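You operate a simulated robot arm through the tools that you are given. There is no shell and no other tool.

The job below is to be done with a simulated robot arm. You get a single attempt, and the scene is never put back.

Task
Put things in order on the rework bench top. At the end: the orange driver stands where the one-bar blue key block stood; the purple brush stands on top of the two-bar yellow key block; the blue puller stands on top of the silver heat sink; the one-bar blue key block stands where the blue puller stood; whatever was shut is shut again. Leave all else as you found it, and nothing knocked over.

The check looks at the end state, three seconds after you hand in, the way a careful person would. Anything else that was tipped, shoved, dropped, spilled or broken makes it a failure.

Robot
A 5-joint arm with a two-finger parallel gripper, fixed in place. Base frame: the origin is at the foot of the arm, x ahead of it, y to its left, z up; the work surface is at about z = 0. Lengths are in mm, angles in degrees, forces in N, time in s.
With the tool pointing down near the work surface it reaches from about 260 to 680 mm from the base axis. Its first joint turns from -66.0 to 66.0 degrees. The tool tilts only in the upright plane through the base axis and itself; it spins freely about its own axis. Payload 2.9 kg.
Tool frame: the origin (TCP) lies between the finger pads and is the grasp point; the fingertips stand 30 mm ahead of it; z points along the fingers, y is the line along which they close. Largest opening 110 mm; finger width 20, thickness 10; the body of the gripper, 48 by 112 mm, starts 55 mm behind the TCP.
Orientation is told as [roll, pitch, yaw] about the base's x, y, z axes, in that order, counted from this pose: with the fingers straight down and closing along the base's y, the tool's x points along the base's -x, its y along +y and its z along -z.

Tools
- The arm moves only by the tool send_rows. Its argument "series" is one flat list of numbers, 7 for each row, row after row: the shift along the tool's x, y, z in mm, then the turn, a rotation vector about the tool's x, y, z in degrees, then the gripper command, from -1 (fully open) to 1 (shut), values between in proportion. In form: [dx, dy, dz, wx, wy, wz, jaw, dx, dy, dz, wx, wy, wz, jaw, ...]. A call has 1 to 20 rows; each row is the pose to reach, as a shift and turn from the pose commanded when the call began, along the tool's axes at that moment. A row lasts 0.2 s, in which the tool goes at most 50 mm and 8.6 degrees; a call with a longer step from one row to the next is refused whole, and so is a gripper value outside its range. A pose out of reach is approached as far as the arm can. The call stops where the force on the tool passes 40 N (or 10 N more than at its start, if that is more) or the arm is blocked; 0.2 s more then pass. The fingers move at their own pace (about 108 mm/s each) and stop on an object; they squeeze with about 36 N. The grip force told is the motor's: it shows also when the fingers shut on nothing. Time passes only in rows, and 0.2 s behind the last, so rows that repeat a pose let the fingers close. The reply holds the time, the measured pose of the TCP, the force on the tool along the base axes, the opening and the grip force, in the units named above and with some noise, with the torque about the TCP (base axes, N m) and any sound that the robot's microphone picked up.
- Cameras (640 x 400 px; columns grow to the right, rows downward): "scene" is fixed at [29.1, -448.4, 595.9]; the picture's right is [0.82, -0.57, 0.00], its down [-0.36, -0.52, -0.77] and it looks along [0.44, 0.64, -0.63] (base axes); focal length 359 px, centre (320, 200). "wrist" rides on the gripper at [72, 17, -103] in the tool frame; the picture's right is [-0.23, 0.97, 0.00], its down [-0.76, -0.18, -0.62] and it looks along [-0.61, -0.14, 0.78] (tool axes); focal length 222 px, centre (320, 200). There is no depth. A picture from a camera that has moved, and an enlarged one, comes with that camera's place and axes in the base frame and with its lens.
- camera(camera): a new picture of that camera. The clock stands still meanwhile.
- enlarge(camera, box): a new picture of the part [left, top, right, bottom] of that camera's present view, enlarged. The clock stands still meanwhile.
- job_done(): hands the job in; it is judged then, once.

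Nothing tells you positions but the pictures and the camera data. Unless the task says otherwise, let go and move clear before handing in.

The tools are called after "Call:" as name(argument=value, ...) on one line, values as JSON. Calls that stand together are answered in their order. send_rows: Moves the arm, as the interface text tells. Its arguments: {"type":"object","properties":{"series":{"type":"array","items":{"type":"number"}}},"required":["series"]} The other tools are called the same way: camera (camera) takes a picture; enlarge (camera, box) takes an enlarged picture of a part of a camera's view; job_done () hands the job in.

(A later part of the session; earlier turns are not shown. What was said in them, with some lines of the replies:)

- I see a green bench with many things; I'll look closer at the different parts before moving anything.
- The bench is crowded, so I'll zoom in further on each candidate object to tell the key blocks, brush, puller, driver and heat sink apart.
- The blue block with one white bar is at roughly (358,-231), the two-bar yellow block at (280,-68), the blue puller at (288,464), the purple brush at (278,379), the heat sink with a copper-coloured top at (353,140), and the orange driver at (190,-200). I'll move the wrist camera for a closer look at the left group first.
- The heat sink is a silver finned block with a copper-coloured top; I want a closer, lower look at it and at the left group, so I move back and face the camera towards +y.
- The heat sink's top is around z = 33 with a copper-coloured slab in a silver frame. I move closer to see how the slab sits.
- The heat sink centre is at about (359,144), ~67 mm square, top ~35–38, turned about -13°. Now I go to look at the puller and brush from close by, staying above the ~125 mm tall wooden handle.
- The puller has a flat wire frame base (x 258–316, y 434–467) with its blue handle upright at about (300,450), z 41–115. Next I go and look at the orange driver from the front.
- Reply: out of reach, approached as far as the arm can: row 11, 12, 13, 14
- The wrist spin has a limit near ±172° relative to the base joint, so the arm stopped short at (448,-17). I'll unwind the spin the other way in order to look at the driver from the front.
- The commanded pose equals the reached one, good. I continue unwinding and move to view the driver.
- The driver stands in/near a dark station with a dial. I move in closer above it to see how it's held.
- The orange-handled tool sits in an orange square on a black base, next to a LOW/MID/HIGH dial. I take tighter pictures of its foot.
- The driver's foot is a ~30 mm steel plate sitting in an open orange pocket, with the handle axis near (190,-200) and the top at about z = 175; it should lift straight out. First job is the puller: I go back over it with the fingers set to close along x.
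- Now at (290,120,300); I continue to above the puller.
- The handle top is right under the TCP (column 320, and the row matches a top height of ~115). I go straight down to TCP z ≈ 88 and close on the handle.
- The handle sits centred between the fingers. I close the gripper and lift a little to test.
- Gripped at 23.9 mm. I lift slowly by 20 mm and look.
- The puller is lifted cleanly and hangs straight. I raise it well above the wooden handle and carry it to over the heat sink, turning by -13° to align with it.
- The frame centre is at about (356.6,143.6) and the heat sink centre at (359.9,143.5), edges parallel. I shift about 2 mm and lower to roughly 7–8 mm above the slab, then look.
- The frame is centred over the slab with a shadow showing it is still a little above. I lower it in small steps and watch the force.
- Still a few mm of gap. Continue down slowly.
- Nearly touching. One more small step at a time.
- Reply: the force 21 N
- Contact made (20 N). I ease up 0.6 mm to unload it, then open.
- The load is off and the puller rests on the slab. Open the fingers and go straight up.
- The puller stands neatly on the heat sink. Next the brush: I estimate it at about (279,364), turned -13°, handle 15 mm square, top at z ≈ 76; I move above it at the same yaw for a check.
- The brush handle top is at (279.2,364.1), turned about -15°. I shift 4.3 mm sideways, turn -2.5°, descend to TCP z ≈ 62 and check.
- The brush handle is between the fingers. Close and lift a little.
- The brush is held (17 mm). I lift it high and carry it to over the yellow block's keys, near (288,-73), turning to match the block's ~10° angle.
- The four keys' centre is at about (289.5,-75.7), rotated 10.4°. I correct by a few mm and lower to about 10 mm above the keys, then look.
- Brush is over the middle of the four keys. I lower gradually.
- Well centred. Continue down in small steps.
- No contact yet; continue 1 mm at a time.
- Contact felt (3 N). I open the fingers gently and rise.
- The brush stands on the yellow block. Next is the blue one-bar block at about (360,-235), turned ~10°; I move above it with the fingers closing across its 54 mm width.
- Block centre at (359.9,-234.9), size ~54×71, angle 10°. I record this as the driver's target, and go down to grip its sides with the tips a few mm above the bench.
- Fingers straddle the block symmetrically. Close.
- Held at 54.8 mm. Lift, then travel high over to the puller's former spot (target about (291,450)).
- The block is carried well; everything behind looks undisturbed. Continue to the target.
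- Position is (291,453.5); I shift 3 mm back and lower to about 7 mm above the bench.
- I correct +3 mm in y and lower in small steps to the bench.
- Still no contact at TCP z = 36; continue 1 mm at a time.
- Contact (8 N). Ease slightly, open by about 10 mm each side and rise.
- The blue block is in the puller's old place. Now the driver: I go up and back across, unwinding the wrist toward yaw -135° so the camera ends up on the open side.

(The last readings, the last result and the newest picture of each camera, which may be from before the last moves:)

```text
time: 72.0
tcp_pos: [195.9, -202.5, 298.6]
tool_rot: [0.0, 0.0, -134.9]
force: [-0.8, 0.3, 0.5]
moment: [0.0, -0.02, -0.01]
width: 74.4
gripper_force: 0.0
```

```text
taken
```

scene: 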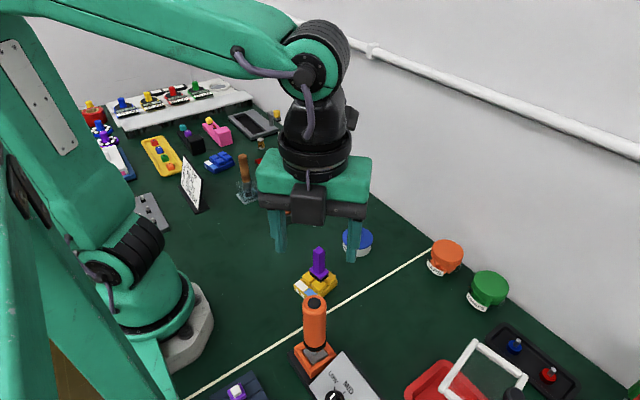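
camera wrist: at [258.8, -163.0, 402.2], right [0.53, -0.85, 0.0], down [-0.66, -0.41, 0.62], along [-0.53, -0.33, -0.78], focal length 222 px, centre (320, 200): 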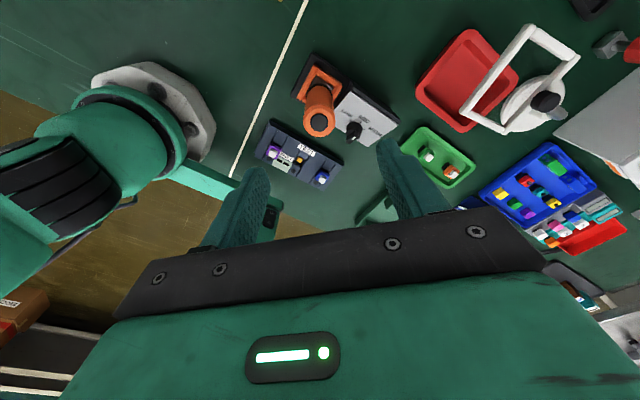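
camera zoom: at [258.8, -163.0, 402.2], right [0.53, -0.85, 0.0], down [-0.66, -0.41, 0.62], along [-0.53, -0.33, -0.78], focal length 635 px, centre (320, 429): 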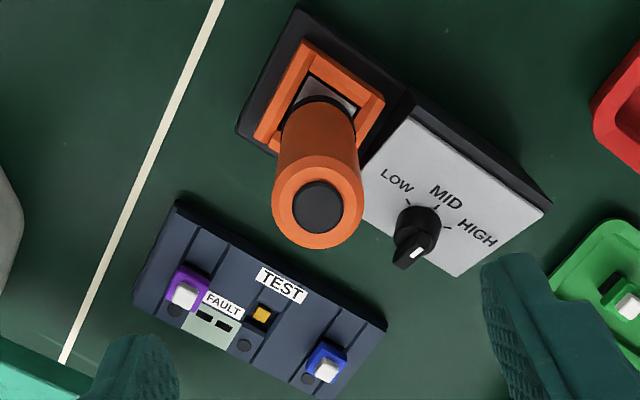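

The driver's top triangulates to (191,-204,175). I shift ~5 mm inward and descend around the handle to TCP z ≈ 130.

Call:
send_rows(series=[-4.8, -0.7, 20, 0, 0, 0, -0.35, -4.8, -0.7, 55, 0, 0, 0, -0.35, -4.8, -0.7, 70, 0, 0, 0, -0.35, -4.8, -0.7, 70, 0, 0, 0, -0.35])

Call:
camera(camera="wrist")

Call:
enlarge(camera="scene", box=[260, 200, 400, 380])

```text
time: 73.0
tcp_pos: [191.9, -205.4, 230.4]
tool_rot: [0.0, -0.1, -134.7]
force: [0.1, 0.1, 0.4]
moment: [-0.02, -0.02, -0.01]
width: 74.2
gripper_force: 0.1
```

```text
taken
camera wrist: at [254.3, -166.0, 333.5], right [0.53, -0.85, 0.0], down [-0.66, -0.41, 0.62], along [-0.53, -0.33, -0.78], focal length 222 px, centre (320, 200)
```

wrist: 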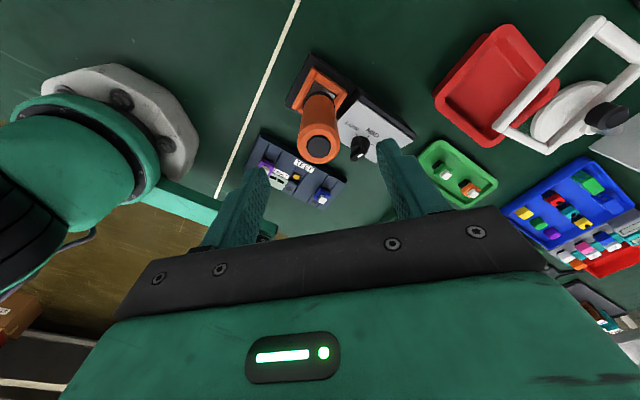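

```text
2.22 times, centred on (330, 290) of scene
camera zoom: at [29.1, -448.4, 595.9], right [0.82, -0.57, 0.0], down [-0.36, -0.52, -0.77], along [0.44, 0.64, -0.63], focal length 797 px, centre (298, 0)
```

zoom: 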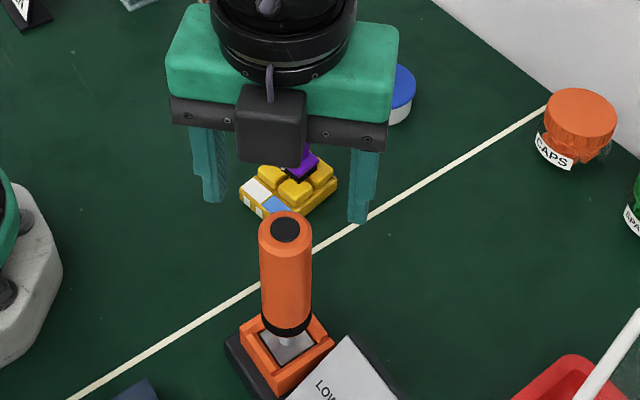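

Aligned within ~1.5 mm. I correct that and descend the last 100 mm.

Call:
send_rows(series=[0, -1.2, 25, 0, 0, 0, -0.35, 0, -1.2, 55, 0, 0, 0, -0.35, 0, -1.2, 80, 0, 0, 0, -0.35, 0, -1.2, 99, 0, 0, 0, -0.35, 0, -1.2, 99, 0, 0, 0, -0.35])

Call:
camera(camera="wrist")

Call:
enlarge(camera="scene", box=[260, 250, 380, 380])

```text
time: 74.2
tcp_pos: [190.5, -205.4, 130.6]
tool_rot: [0.0, 0.0, -134.9]
force: [-0.2, 0.6, 0.1]
moment: [0.02, 0.01, -0.02]
width: 74.3
gripper_force: 0.2
```

```text
taken
camera wrist: at [253.1, -165.9, 233.0], right [0.53, -0.85, 0.0], down [-0.66, -0.41, 0.62], along [-0.53, -0.33, -0.78], focal length 222 px, centre (320, 200)
```

wrist: 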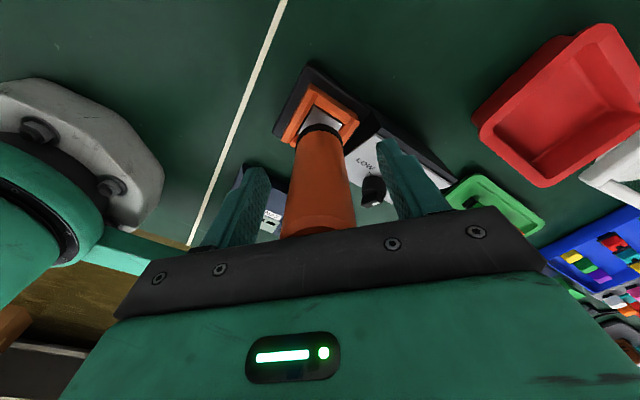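

```text
3.08 times, centred on (320, 315) of scene
camera zoom: at [29.1, -448.4, 595.9], right [0.82, -0.57, 0.0], down [-0.36, -0.52, -0.77], along [0.44, 0.64, -0.63], focal length 1103 px, centre (320, -154)
```

zoom: 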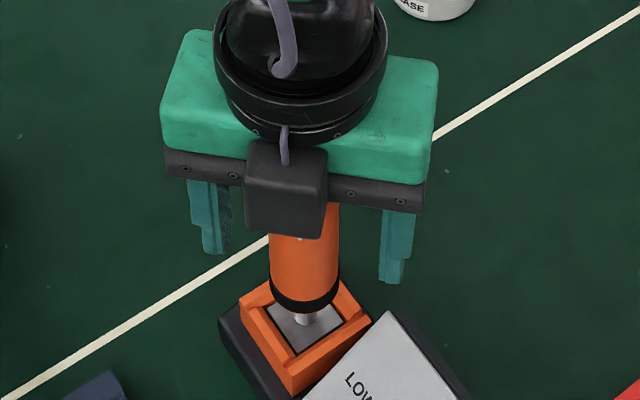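

The handle is centred between the fingers. Close.

Call:
send_rows(series=[0, 0, 0, 0, 0, 0, 0.1, 0, 0, 0, 0, 0, 0, 1, 0, 0, 0, 0, 0, 0, 1, 0, 0, 0, 0, 0, 0, 1])

Call:
enlarge(camera="scene", box=[260, 250, 380, 380])

```text
time: 75.2
tcp_pos: [190.1, -206.0, 130.1]
tool_rot: [0.0, 0.1, -134.7]
force: [0.5, -0.3, 0.9]
moment: [0.04, 0.01, 0.04]
width: 32.6
gripper_force: 36.1
```

```text
3.08 times, centred on (320, 315) of scene
camera zoom: at [29.1, -448.4, 595.9], right [0.82, -0.57, 0.0], down [-0.36, -0.52, -0.77], along [0.44, 0.64, -0.63], focal length 1103 px, centre (320, -154)
```

zoom: 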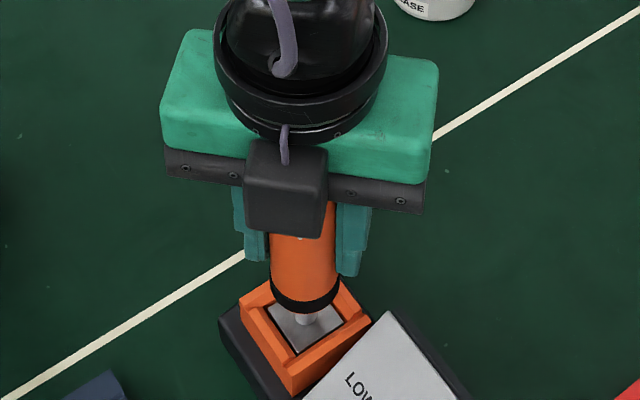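

Gripped at 32.6 mm. I lift very slowly to see whether it comes free of the pocket.

Call:
send_rows(series=[0, 0, -1, 0, 0, 0, 1, 0, 0, -3, 0, 0, 0, 1, 0, 0, -5, 0, 0, 0, 1])

Call:
enlarge(camera="scene", box=[285, 320, 365, 380])

```text
time: 76.0
tcp_pos: [189.8, -204.9, 136.2]
tool_rot: [0.0, 0.0, -134.8]
force: [-0.2, -0.2, -2.4]
moment: [0.0, -0.01, -0.01]
width: 32.6
gripper_force: 35.7
```

```text
6.67 times, centred on (325, 350) of scene
camera zoom: at [29.1, -448.4, 595.9], right [0.82, -0.57, 0.0], down [-0.36, -0.52, -0.77], along [0.44, 0.64, -0.63], focal length 2390 px, centre (287, -800)
```

zoom: 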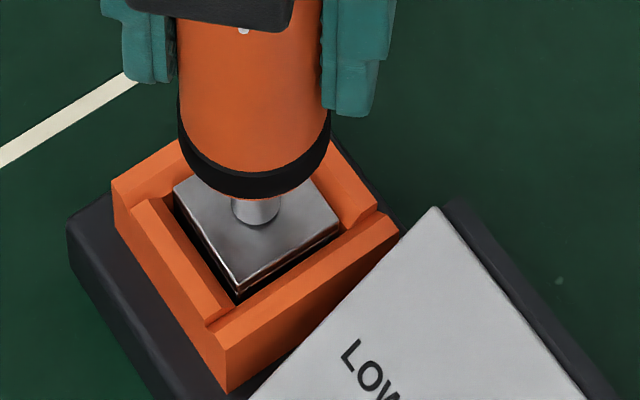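

It lifts free. I raise it further and look at its foot.

Call:
send_rows(series=[0, 0, -8, 0, 0, 0, 1, 0, 0, -18, 0, 0, 0, 1, 0, 0, -35, 0, 0, 0, 1, 0, 0, -60, 0, 0, 0, 1, 0, 0, -90, 0, 0, 0, 1, 0, 0, -90, 0, 0, 0, 1])

Call:
enlarge(camera="scene", box=[240, 220, 400, 390])

Call:
camera(camera="wrist")

```text
time: 77.4
tcp_pos: [189.9, -205.1, 225.9]
tool_rot: [0.0, -0.1, -134.8]
force: [1.1, -0.3, -3.3]
moment: [-0.02, -0.03, -0.01]
width: 32.1
gripper_force: 36.1
```

```text
2.35 times, centred on (320, 305) of scene
camera zoom: at [29.1, -448.4, 595.9], right [0.82, -0.57, 0.0], down [-0.36, -0.52, -0.77], along [0.44, 0.64, -0.63], focal length 844 px, centre (320, -47)
```

zoom: 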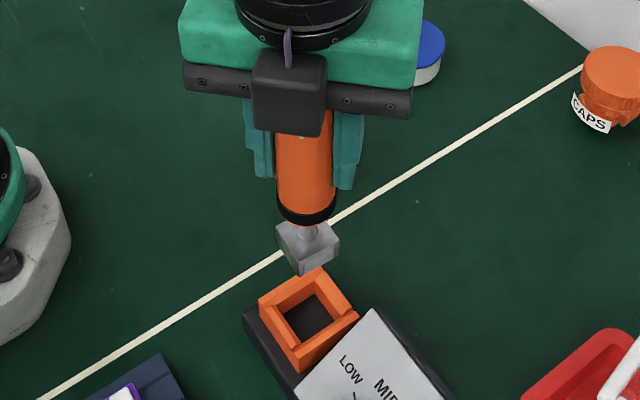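

```text
taken
camera wrist: at [253.3, -165.2, 329.0], right [0.53, -0.85, 0.0], down [-0.66, -0.41, 0.62], along [-0.53, -0.33, -0.78], focal length 222 px, centre (320, 200)
```

wrist: 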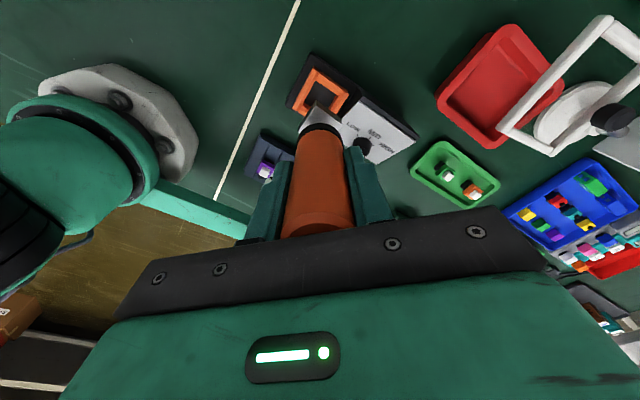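

The driver with its steel foot is out of the pocket, foot bottom about 103 mm below the TCP. I carry it over to the blue block's former spot (360,-235).

Call:
send_rows(series=[10, 14.2, 0, 0, 0, 0, 1, 29, 42, 0, 0, 0, 0, 1, 49, 70.5, 0, 0, 0, 0, 1, 69, 99, 0, 0, 0, 0, 1, 88, 127, 0, 0, 0, 0, 1, 98.5, 141.8, 0, 0, 0, 0, 1, 98.5, 141.8, 0, 0, 0, 0, 1])

Call:
camera(camera="wrist")

Call:
camera(camera="scene")

```text
time: 79.0
tcp_pos: [361.4, -235.5, 225.9]
tool_rot: [0.0, 0.0, -134.8]
force: [-1.0, -0.2, -3.0]
moment: [0.02, 0.01, -0.03]
width: 32.5
gripper_force: 36.0
```

```text
taken
camera wrist: at [424.5, -196.1, 328.6], right [0.53, -0.85, 0.0], down [-0.66, -0.41, 0.62], along [-0.53, -0.33, -0.78], focal length 222 px, centre (320, 200)
```

wrist: 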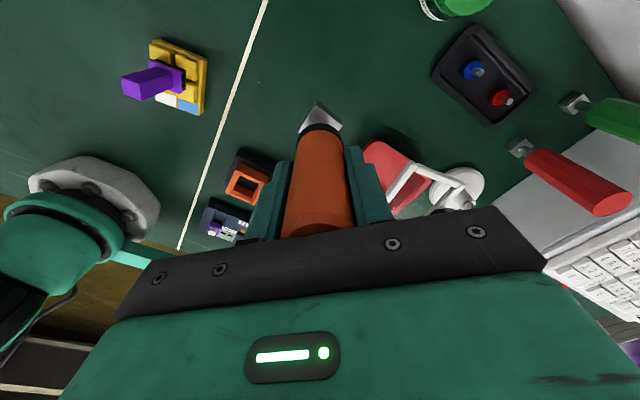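

```text
taken
```

scene: 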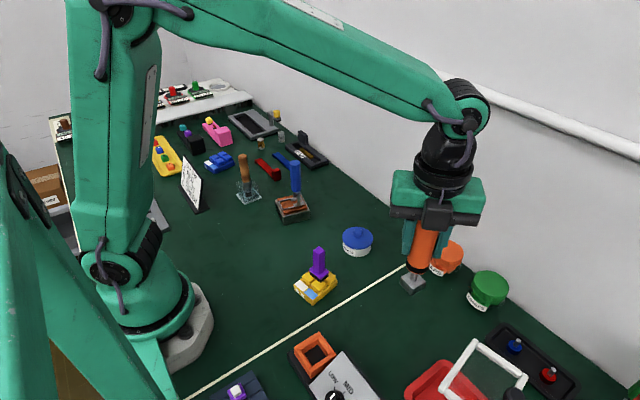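

Now lower toward the bench, stopping about 12 mm above for a look.

Call:
send_rows(series=[-0.8, -1.3, 25, 0, 0, 0, 1, -0.8, -1.3, 55, 0, 0, 0, 1, -0.8, -1.3, 82, 0, 0, 0, 1, -0.8, -1.3, 102, 0, 0, 0, 1, -0.8, -1.3, 110, 0, 0, 0, 1, -0.8, -1.3, 110, 0, 0, 0, 1])

Call:
enlarge(camera="scene", box=[350, 230, 460, 350])

Call:
enlarge(camera="wrist", box=[240, 60, 400, 200])

```text
time: 80.4
tcp_pos: [359.4, -235.2, 115.9]
tool_rot: [0.0, 0.0, -134.8]
force: [0.8, -0.2, -2.6]
moment: [0.01, 0.0, -0.04]
width: 32.7
gripper_force: 35.7
```

```text
3.33 times, centred on (405, 290) of scene
camera zoom: at [29.1, -448.4, 595.9], right [0.82, -0.57, 0.0], down [-0.36, -0.52, -0.77], along [0.44, 0.64, -0.63], focal length 1195 px, centre (37, -100)
```

zoom: 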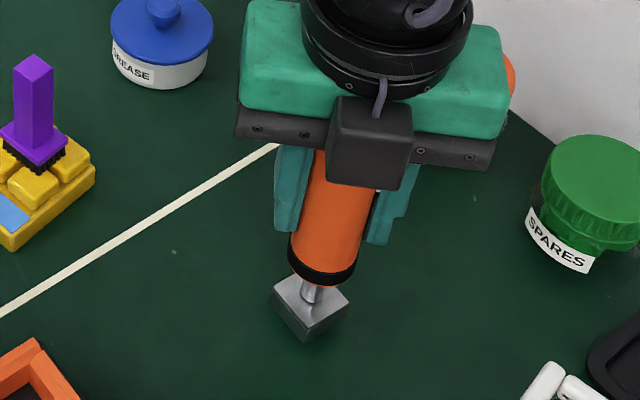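

```text
2.86 times, centred on (320, 130) of wrist
camera zoom: at [422.4, -195.6, 218.8], right [0.53, -0.85, 0.0], down [-0.66, -0.41, 0.62], along [-0.53, -0.33, -0.78], focal length 635 px, centre (320, 400)
```

zoom: 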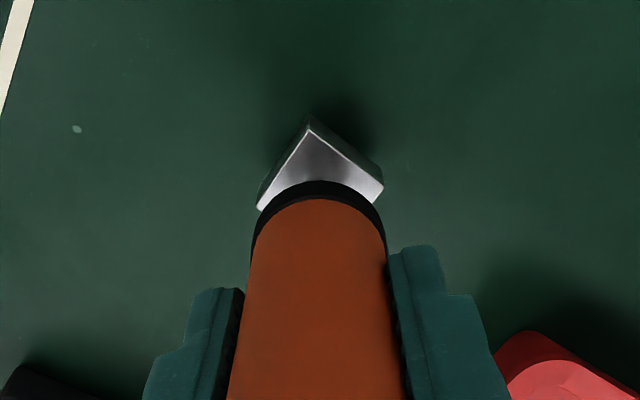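

Foot still above the bench. Lower slowly.

Call:
send_rows(series=[0, 0, 3, 0, 0, 0, 1, 0, 0, 6, 0, 0, 0, 1, 0, 0, 8, 0, 0, 0, 1])

Call:
enlarge(camera="scene", box=[370, 290, 430, 350])

```text
time: 81.2
tcp_pos: [358.0, -236.0, 107.3]
tool_rot: [-0.1, -0.1, -134.8]
force: [0.4, 0.6, -2.2]
moment: [-0.01, 0.0, -0.02]
width: 32.7
gripper_force: 36.4
```

```text
6.67 times, centred on (400, 320) of scene
camera zoom: at [29.1, -448.4, 595.9], right [0.82, -0.57, 0.0], down [-0.36, -0.52, -0.77], along [0.44, 0.64, -0.63], focal length 2390 px, centre (-213, -600)
```

zoom: 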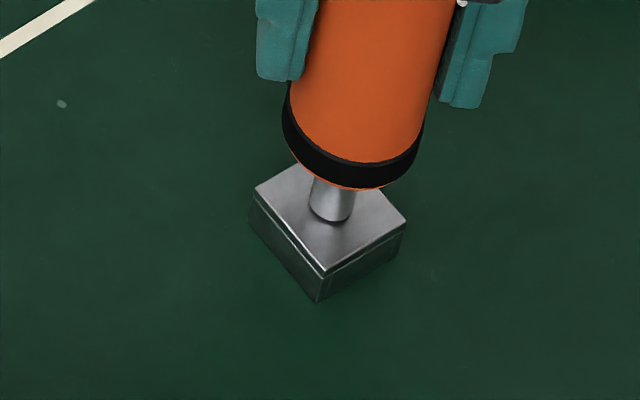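

Close to the bench now; 1 mm steps.

Call:
send_rows(series=[0, 0, 1, 0, 0, 0, 1, 0, 0, 2, 0, 0, 0, 1])

Call:
enlarge(camera="scene", box=[370, 290, 430, 350])

```text
time: 81.8
tcp_pos: [358.9, -234.9, 107.4]
tool_rot: [0.1, 0.0, -134.8]
force: [-9.8, 1.9, 24.7]
moment: [0.26, 0.71, 0.25]
width: 32.8
gripper_force: 35.9
```

```text
6.67 times, centred on (400, 320) of scene
camera zoom: at [29.0, -448.4, 596.0], right [0.82, -0.57, 0.0], down [-0.36, -0.52, -0.77], along [0.44, 0.64, -0.63], focal length 2390 px, centre (-213, -600)
```

zoom: 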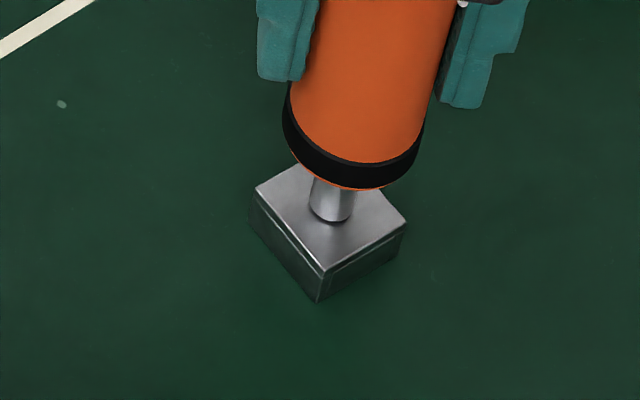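

Contact (25 N). Ease up until the load is nearly zero.

Call:
send_rows(series=[0, 0, -0.6, 0, 0, 0, 1, 0, 0, -1.1, 0, 0, 0, 1, 0, 0, -1.1, 0, 0, 0, 1])

```text
time: 82.6
tcp_pos: [359.1, -234.3, 106.6]
tool_rot: [0.0, 0.0, -134.9]
force: [-7.3, -3.2, 15.6]
moment: [-0.01, 0.47, 0.04]
width: 32.5
gripper_force: 36.2
```

Call:
send_rows(series=[0, 0, -0.5, 0, 0, 0, 1, 0, 0, -0.8, 0, 0, 0, 1])

```text
time: 83.2
tcp_pos: [359.1, -233.4, 106.3]
tool_rot: [0.0, 0.0, -134.8]
force: [-2.1, -3.3, 6.4]
moment: [-0.19, 0.03, -0.01]
width: 32.4
gripper_force: 35.9
```

Call:
send_rows(series=[0, 0, -0.4, 0, 0, 0, 1, 0, 0, -0.4, 0, 0, 0, 1])

```text
time: 83.8
tcp_pos: [358.6, -233.9, 107.7]
tool_rot: [-0.1, 0.1, -134.8]
force: [-0.3, 0.4, -2.4]
moment: [-0.02, 0.01, 0.02]
width: 32.7
gripper_force: 36.0
```

It's now just hanging free (−2.4 N); I lower 0.3 mm to touch and release gently, then rise.

Call:
send_rows(series=[0, 0, 0.3, 0, 0, 0, 1, 0, 0, 0.3, 0, 0, 0, 1])

```text
time: 84.4
tcp_pos: [357.6, -234.7, 107.3]
tool_rot: [0.0, 0.0, -134.8]
force: [0.0, 0.7, -1.3]
moment: [0.02, 0.01, 0.03]
width: 32.5
gripper_force: 37.0
```

Call:
send_rows(series=[0, 0, 0, 0, 0, 0, 0.3, 0, 0, 0, 0, 0, 0, 0, 0, 0, 0, 0, 0, 0, -0.3, 0, 0, 0, 0, 0, 0, -0.3])

Call:
enlarge(camera="scene", box=[350, 230, 460, 350])

Call:
camera(camera="wrist")

```text
time: 85.4
tcp_pos: [359.3, -235.0, 108.7]
tool_rot: [0.1, 0.0, -134.9]
force: [-0.3, -0.7, 0.2]
moment: [0.02, 0.0, 0.03]
width: 71.5
gripper_force: 0.1
```

```text
3.33 times, centred on (405, 290) of scene
camera zoom: at [29.1, -448.4, 595.9], right [0.82, -0.57, 0.0], down [-0.36, -0.52, -0.77], along [0.44, 0.64, -0.63], focal length 1195 px, centre (37, -100)
```

zoom: 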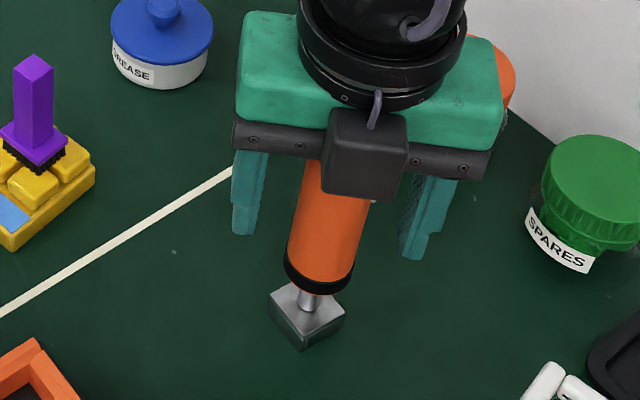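

```text
taken
camera wrist: at [422.1, -194.8, 210.8], right [0.53, -0.85, 0.0], down [-0.66, -0.41, 0.62], along [-0.53, -0.33, -0.78], focal length 222 px, centre (320, 200)
```

wrist: 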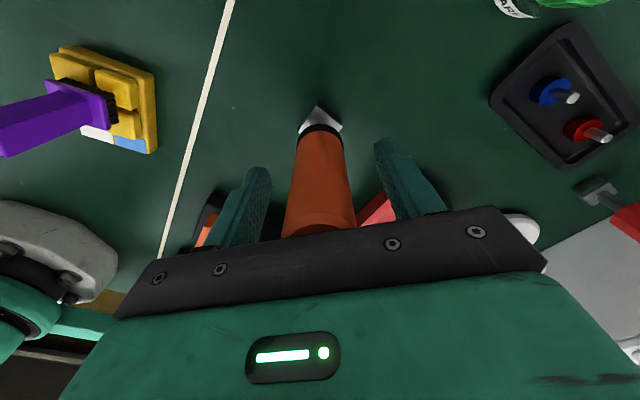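

The driver stands on its foot. Rise straight up and clear.

Call:
send_rows(series=[0, 0, -15, 0, 0, 0, -0.3, 0, 0, -45, 0, 0, 0, -0.3, 0, 0, -90, 0, 0, 0, -0.3, 0, 0, -135, 0, 0, 0, -0.3, 0, 0, -180, 0, 0, 0, -0.3, 0, 0, -190, 0, 0, 0, -0.3])

Call:
camera(camera="scene")

Call:
camera(camera="wrist")

```text
time: 86.8
tcp_pos: [359.6, -235.4, 296.4]
tool_rot: [-0.1, 0.1, -134.7]
force: [0.1, 0.8, 0.0]
moment: [-0.02, 0.03, 0.02]
width: 71.6
gripper_force: 0.0
```

```text
taken
```

scene: 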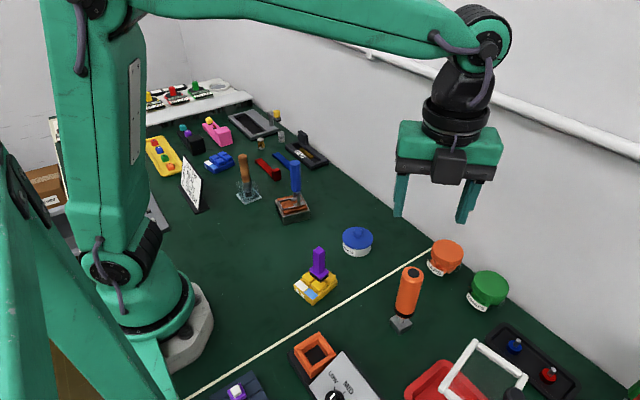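

```text
taken
camera wrist: at [422.6, -195.0, 400.6], right [0.53, -0.85, 0.0], down [-0.66, -0.41, 0.62], along [-0.53, -0.33, -0.78], focal length 222 px, centre (320, 200)
```

wrist: 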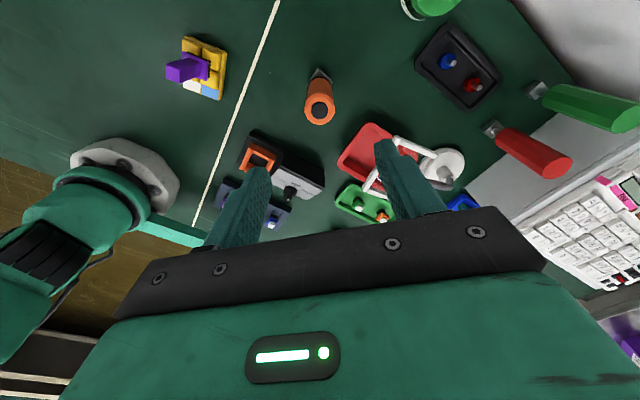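

All four moves are done. I check the results closely, including whether the driver stands upright and nothing else moved.

Call:
enlarge(camera="scene", box=[370, 255, 450, 345])

Call:
enlarge(camera="scene", box=[140, 90, 340, 230])

Call:
enlarge(camera="scene", box=[200, 230, 400, 400])

Call:
enlarge(camera="wrist", box=[160, 20, 400, 200])

```text
4.44 times, centred on (410, 300) of scene
camera zoom: at [29.1, -448.4, 595.9], right [0.82, -0.57, 0.0], down [-0.36, -0.52, -0.77], along [0.44, 0.64, -0.63], focal length 1594 px, centre (-80, -244)
```

zoom: 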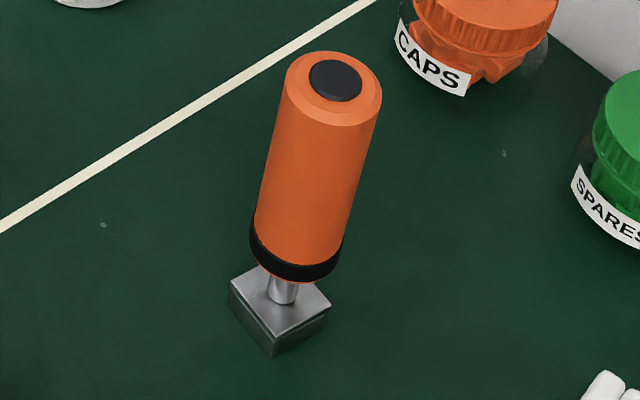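

```text
2.86 times, centred on (240, 160) of scene
camera zoom: at [29.1, -448.4, 595.9], right [0.82, -0.57, 0.0], down [-0.36, -0.52, -0.77], along [0.44, 0.64, -0.63], focal length 1024 px, centre (549, 314)
```

zoom: 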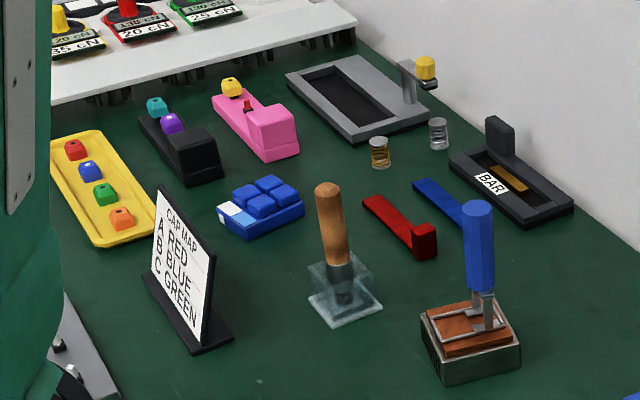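

```text
2.35 times, centred on (300, 315) of scene
camera zoom: at [29.1, -448.4, 595.9], right [0.82, -0.57, 0.0], down [-0.36, -0.52, -0.77], along [0.44, 0.64, -0.63], focal length 844 px, centre (367, -71)
```

zoom: 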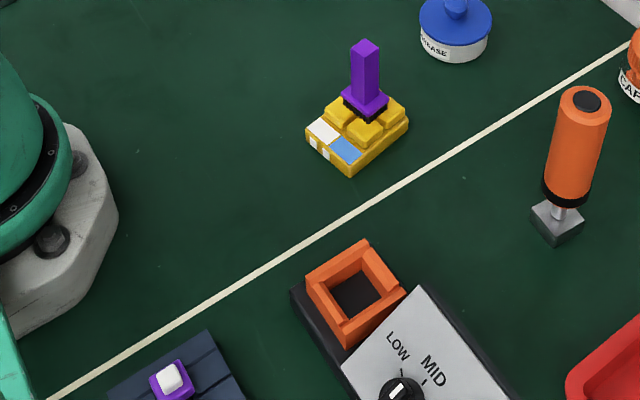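

```text
2.22 times, centred on (280, 110) of wrist
camera zoom: at [422.6, -195.0, 400.6], right [0.53, -0.85, 0.0], down [-0.66, -0.41, 0.62], along [-0.53, -0.33, -0.78], focal length 494 px, centre (409, 400)
```

zoom: 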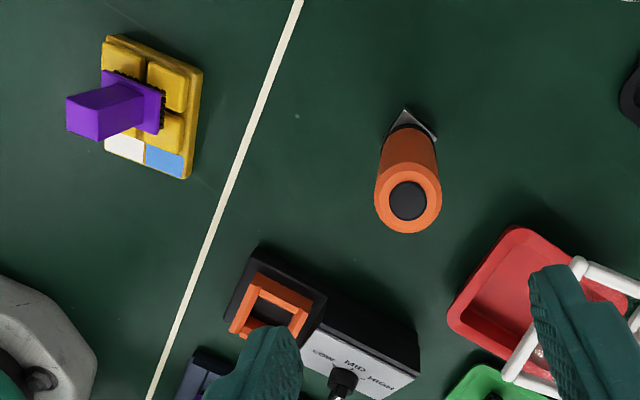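

Everything checks out: the driver stands upright on its foot at the block's old spot, the brush is on the yellow block, the puller on the heat sink, the blue block in the puller's old place, and nothing had to be opened. I move the arm clear to near its start pose.

Call:
send_rows(series=[32.4, -29.2, 0, 0, 0, 0, -0.5, 64.9, -58.4, 0, 0, 0, 0, -0.7, 97.3, -87.6, 0, 0, 0, 0, -1, 129.7, -116.7, 0, 0, 0, 0, -1, 162.1, -145.9, 0, 0, 0, 0, -1, 194.6, -175.1, 0, 0, 0, 0, -1, 227, -204.3, 0, 0, 0, 0, -1, 227, -204.3, 0, 0, 0, 0, -1])

Call:
camera(camera="scene")

```text
time: 88.6
tcp_pos: [373.6, 69.2, 296.8]
tool_rot: [0.0, 0.0, -134.8]
force: [-0.8, -0.9, -0.7]
moment: [0.0, -0.01, -0.02]
width: 109.9
gripper_force: 0.1
```

```text
taken
```

scene: 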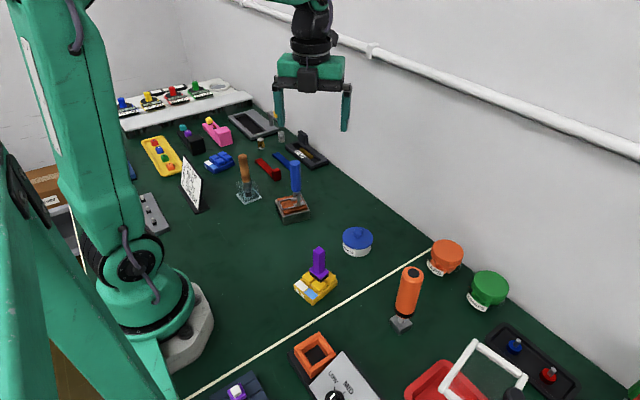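

The scene picture shows all four items where they belong and upright, all else as it was, and the arm clear. I hand the job in.

Call:
job_done()

```text
The job is handed in.
```

I moved all four items and handed the job in. The last pictures showed each one upright, and everything else looked where it was at the start.

- **Orange driver:** lifted out of its orange pocket. It stands on its steel foot at about (359, -235), where the one-bar blue key block was.
- **Purple brush:** stands on the keys of the two-bar yellow key block.
- **Blue puller:** stands on the copper-coloured top of the silver heat sink.
- **One-bar blue key block:** sits at about (291, 450), where the puller was. The puller's wire foot and its handle were about 13 mm apart, so I centred the block between them.

I found nothing that had to be opened, so there was nothing to shut again. The gripper is open, and the arm is parked clear near its starting position.
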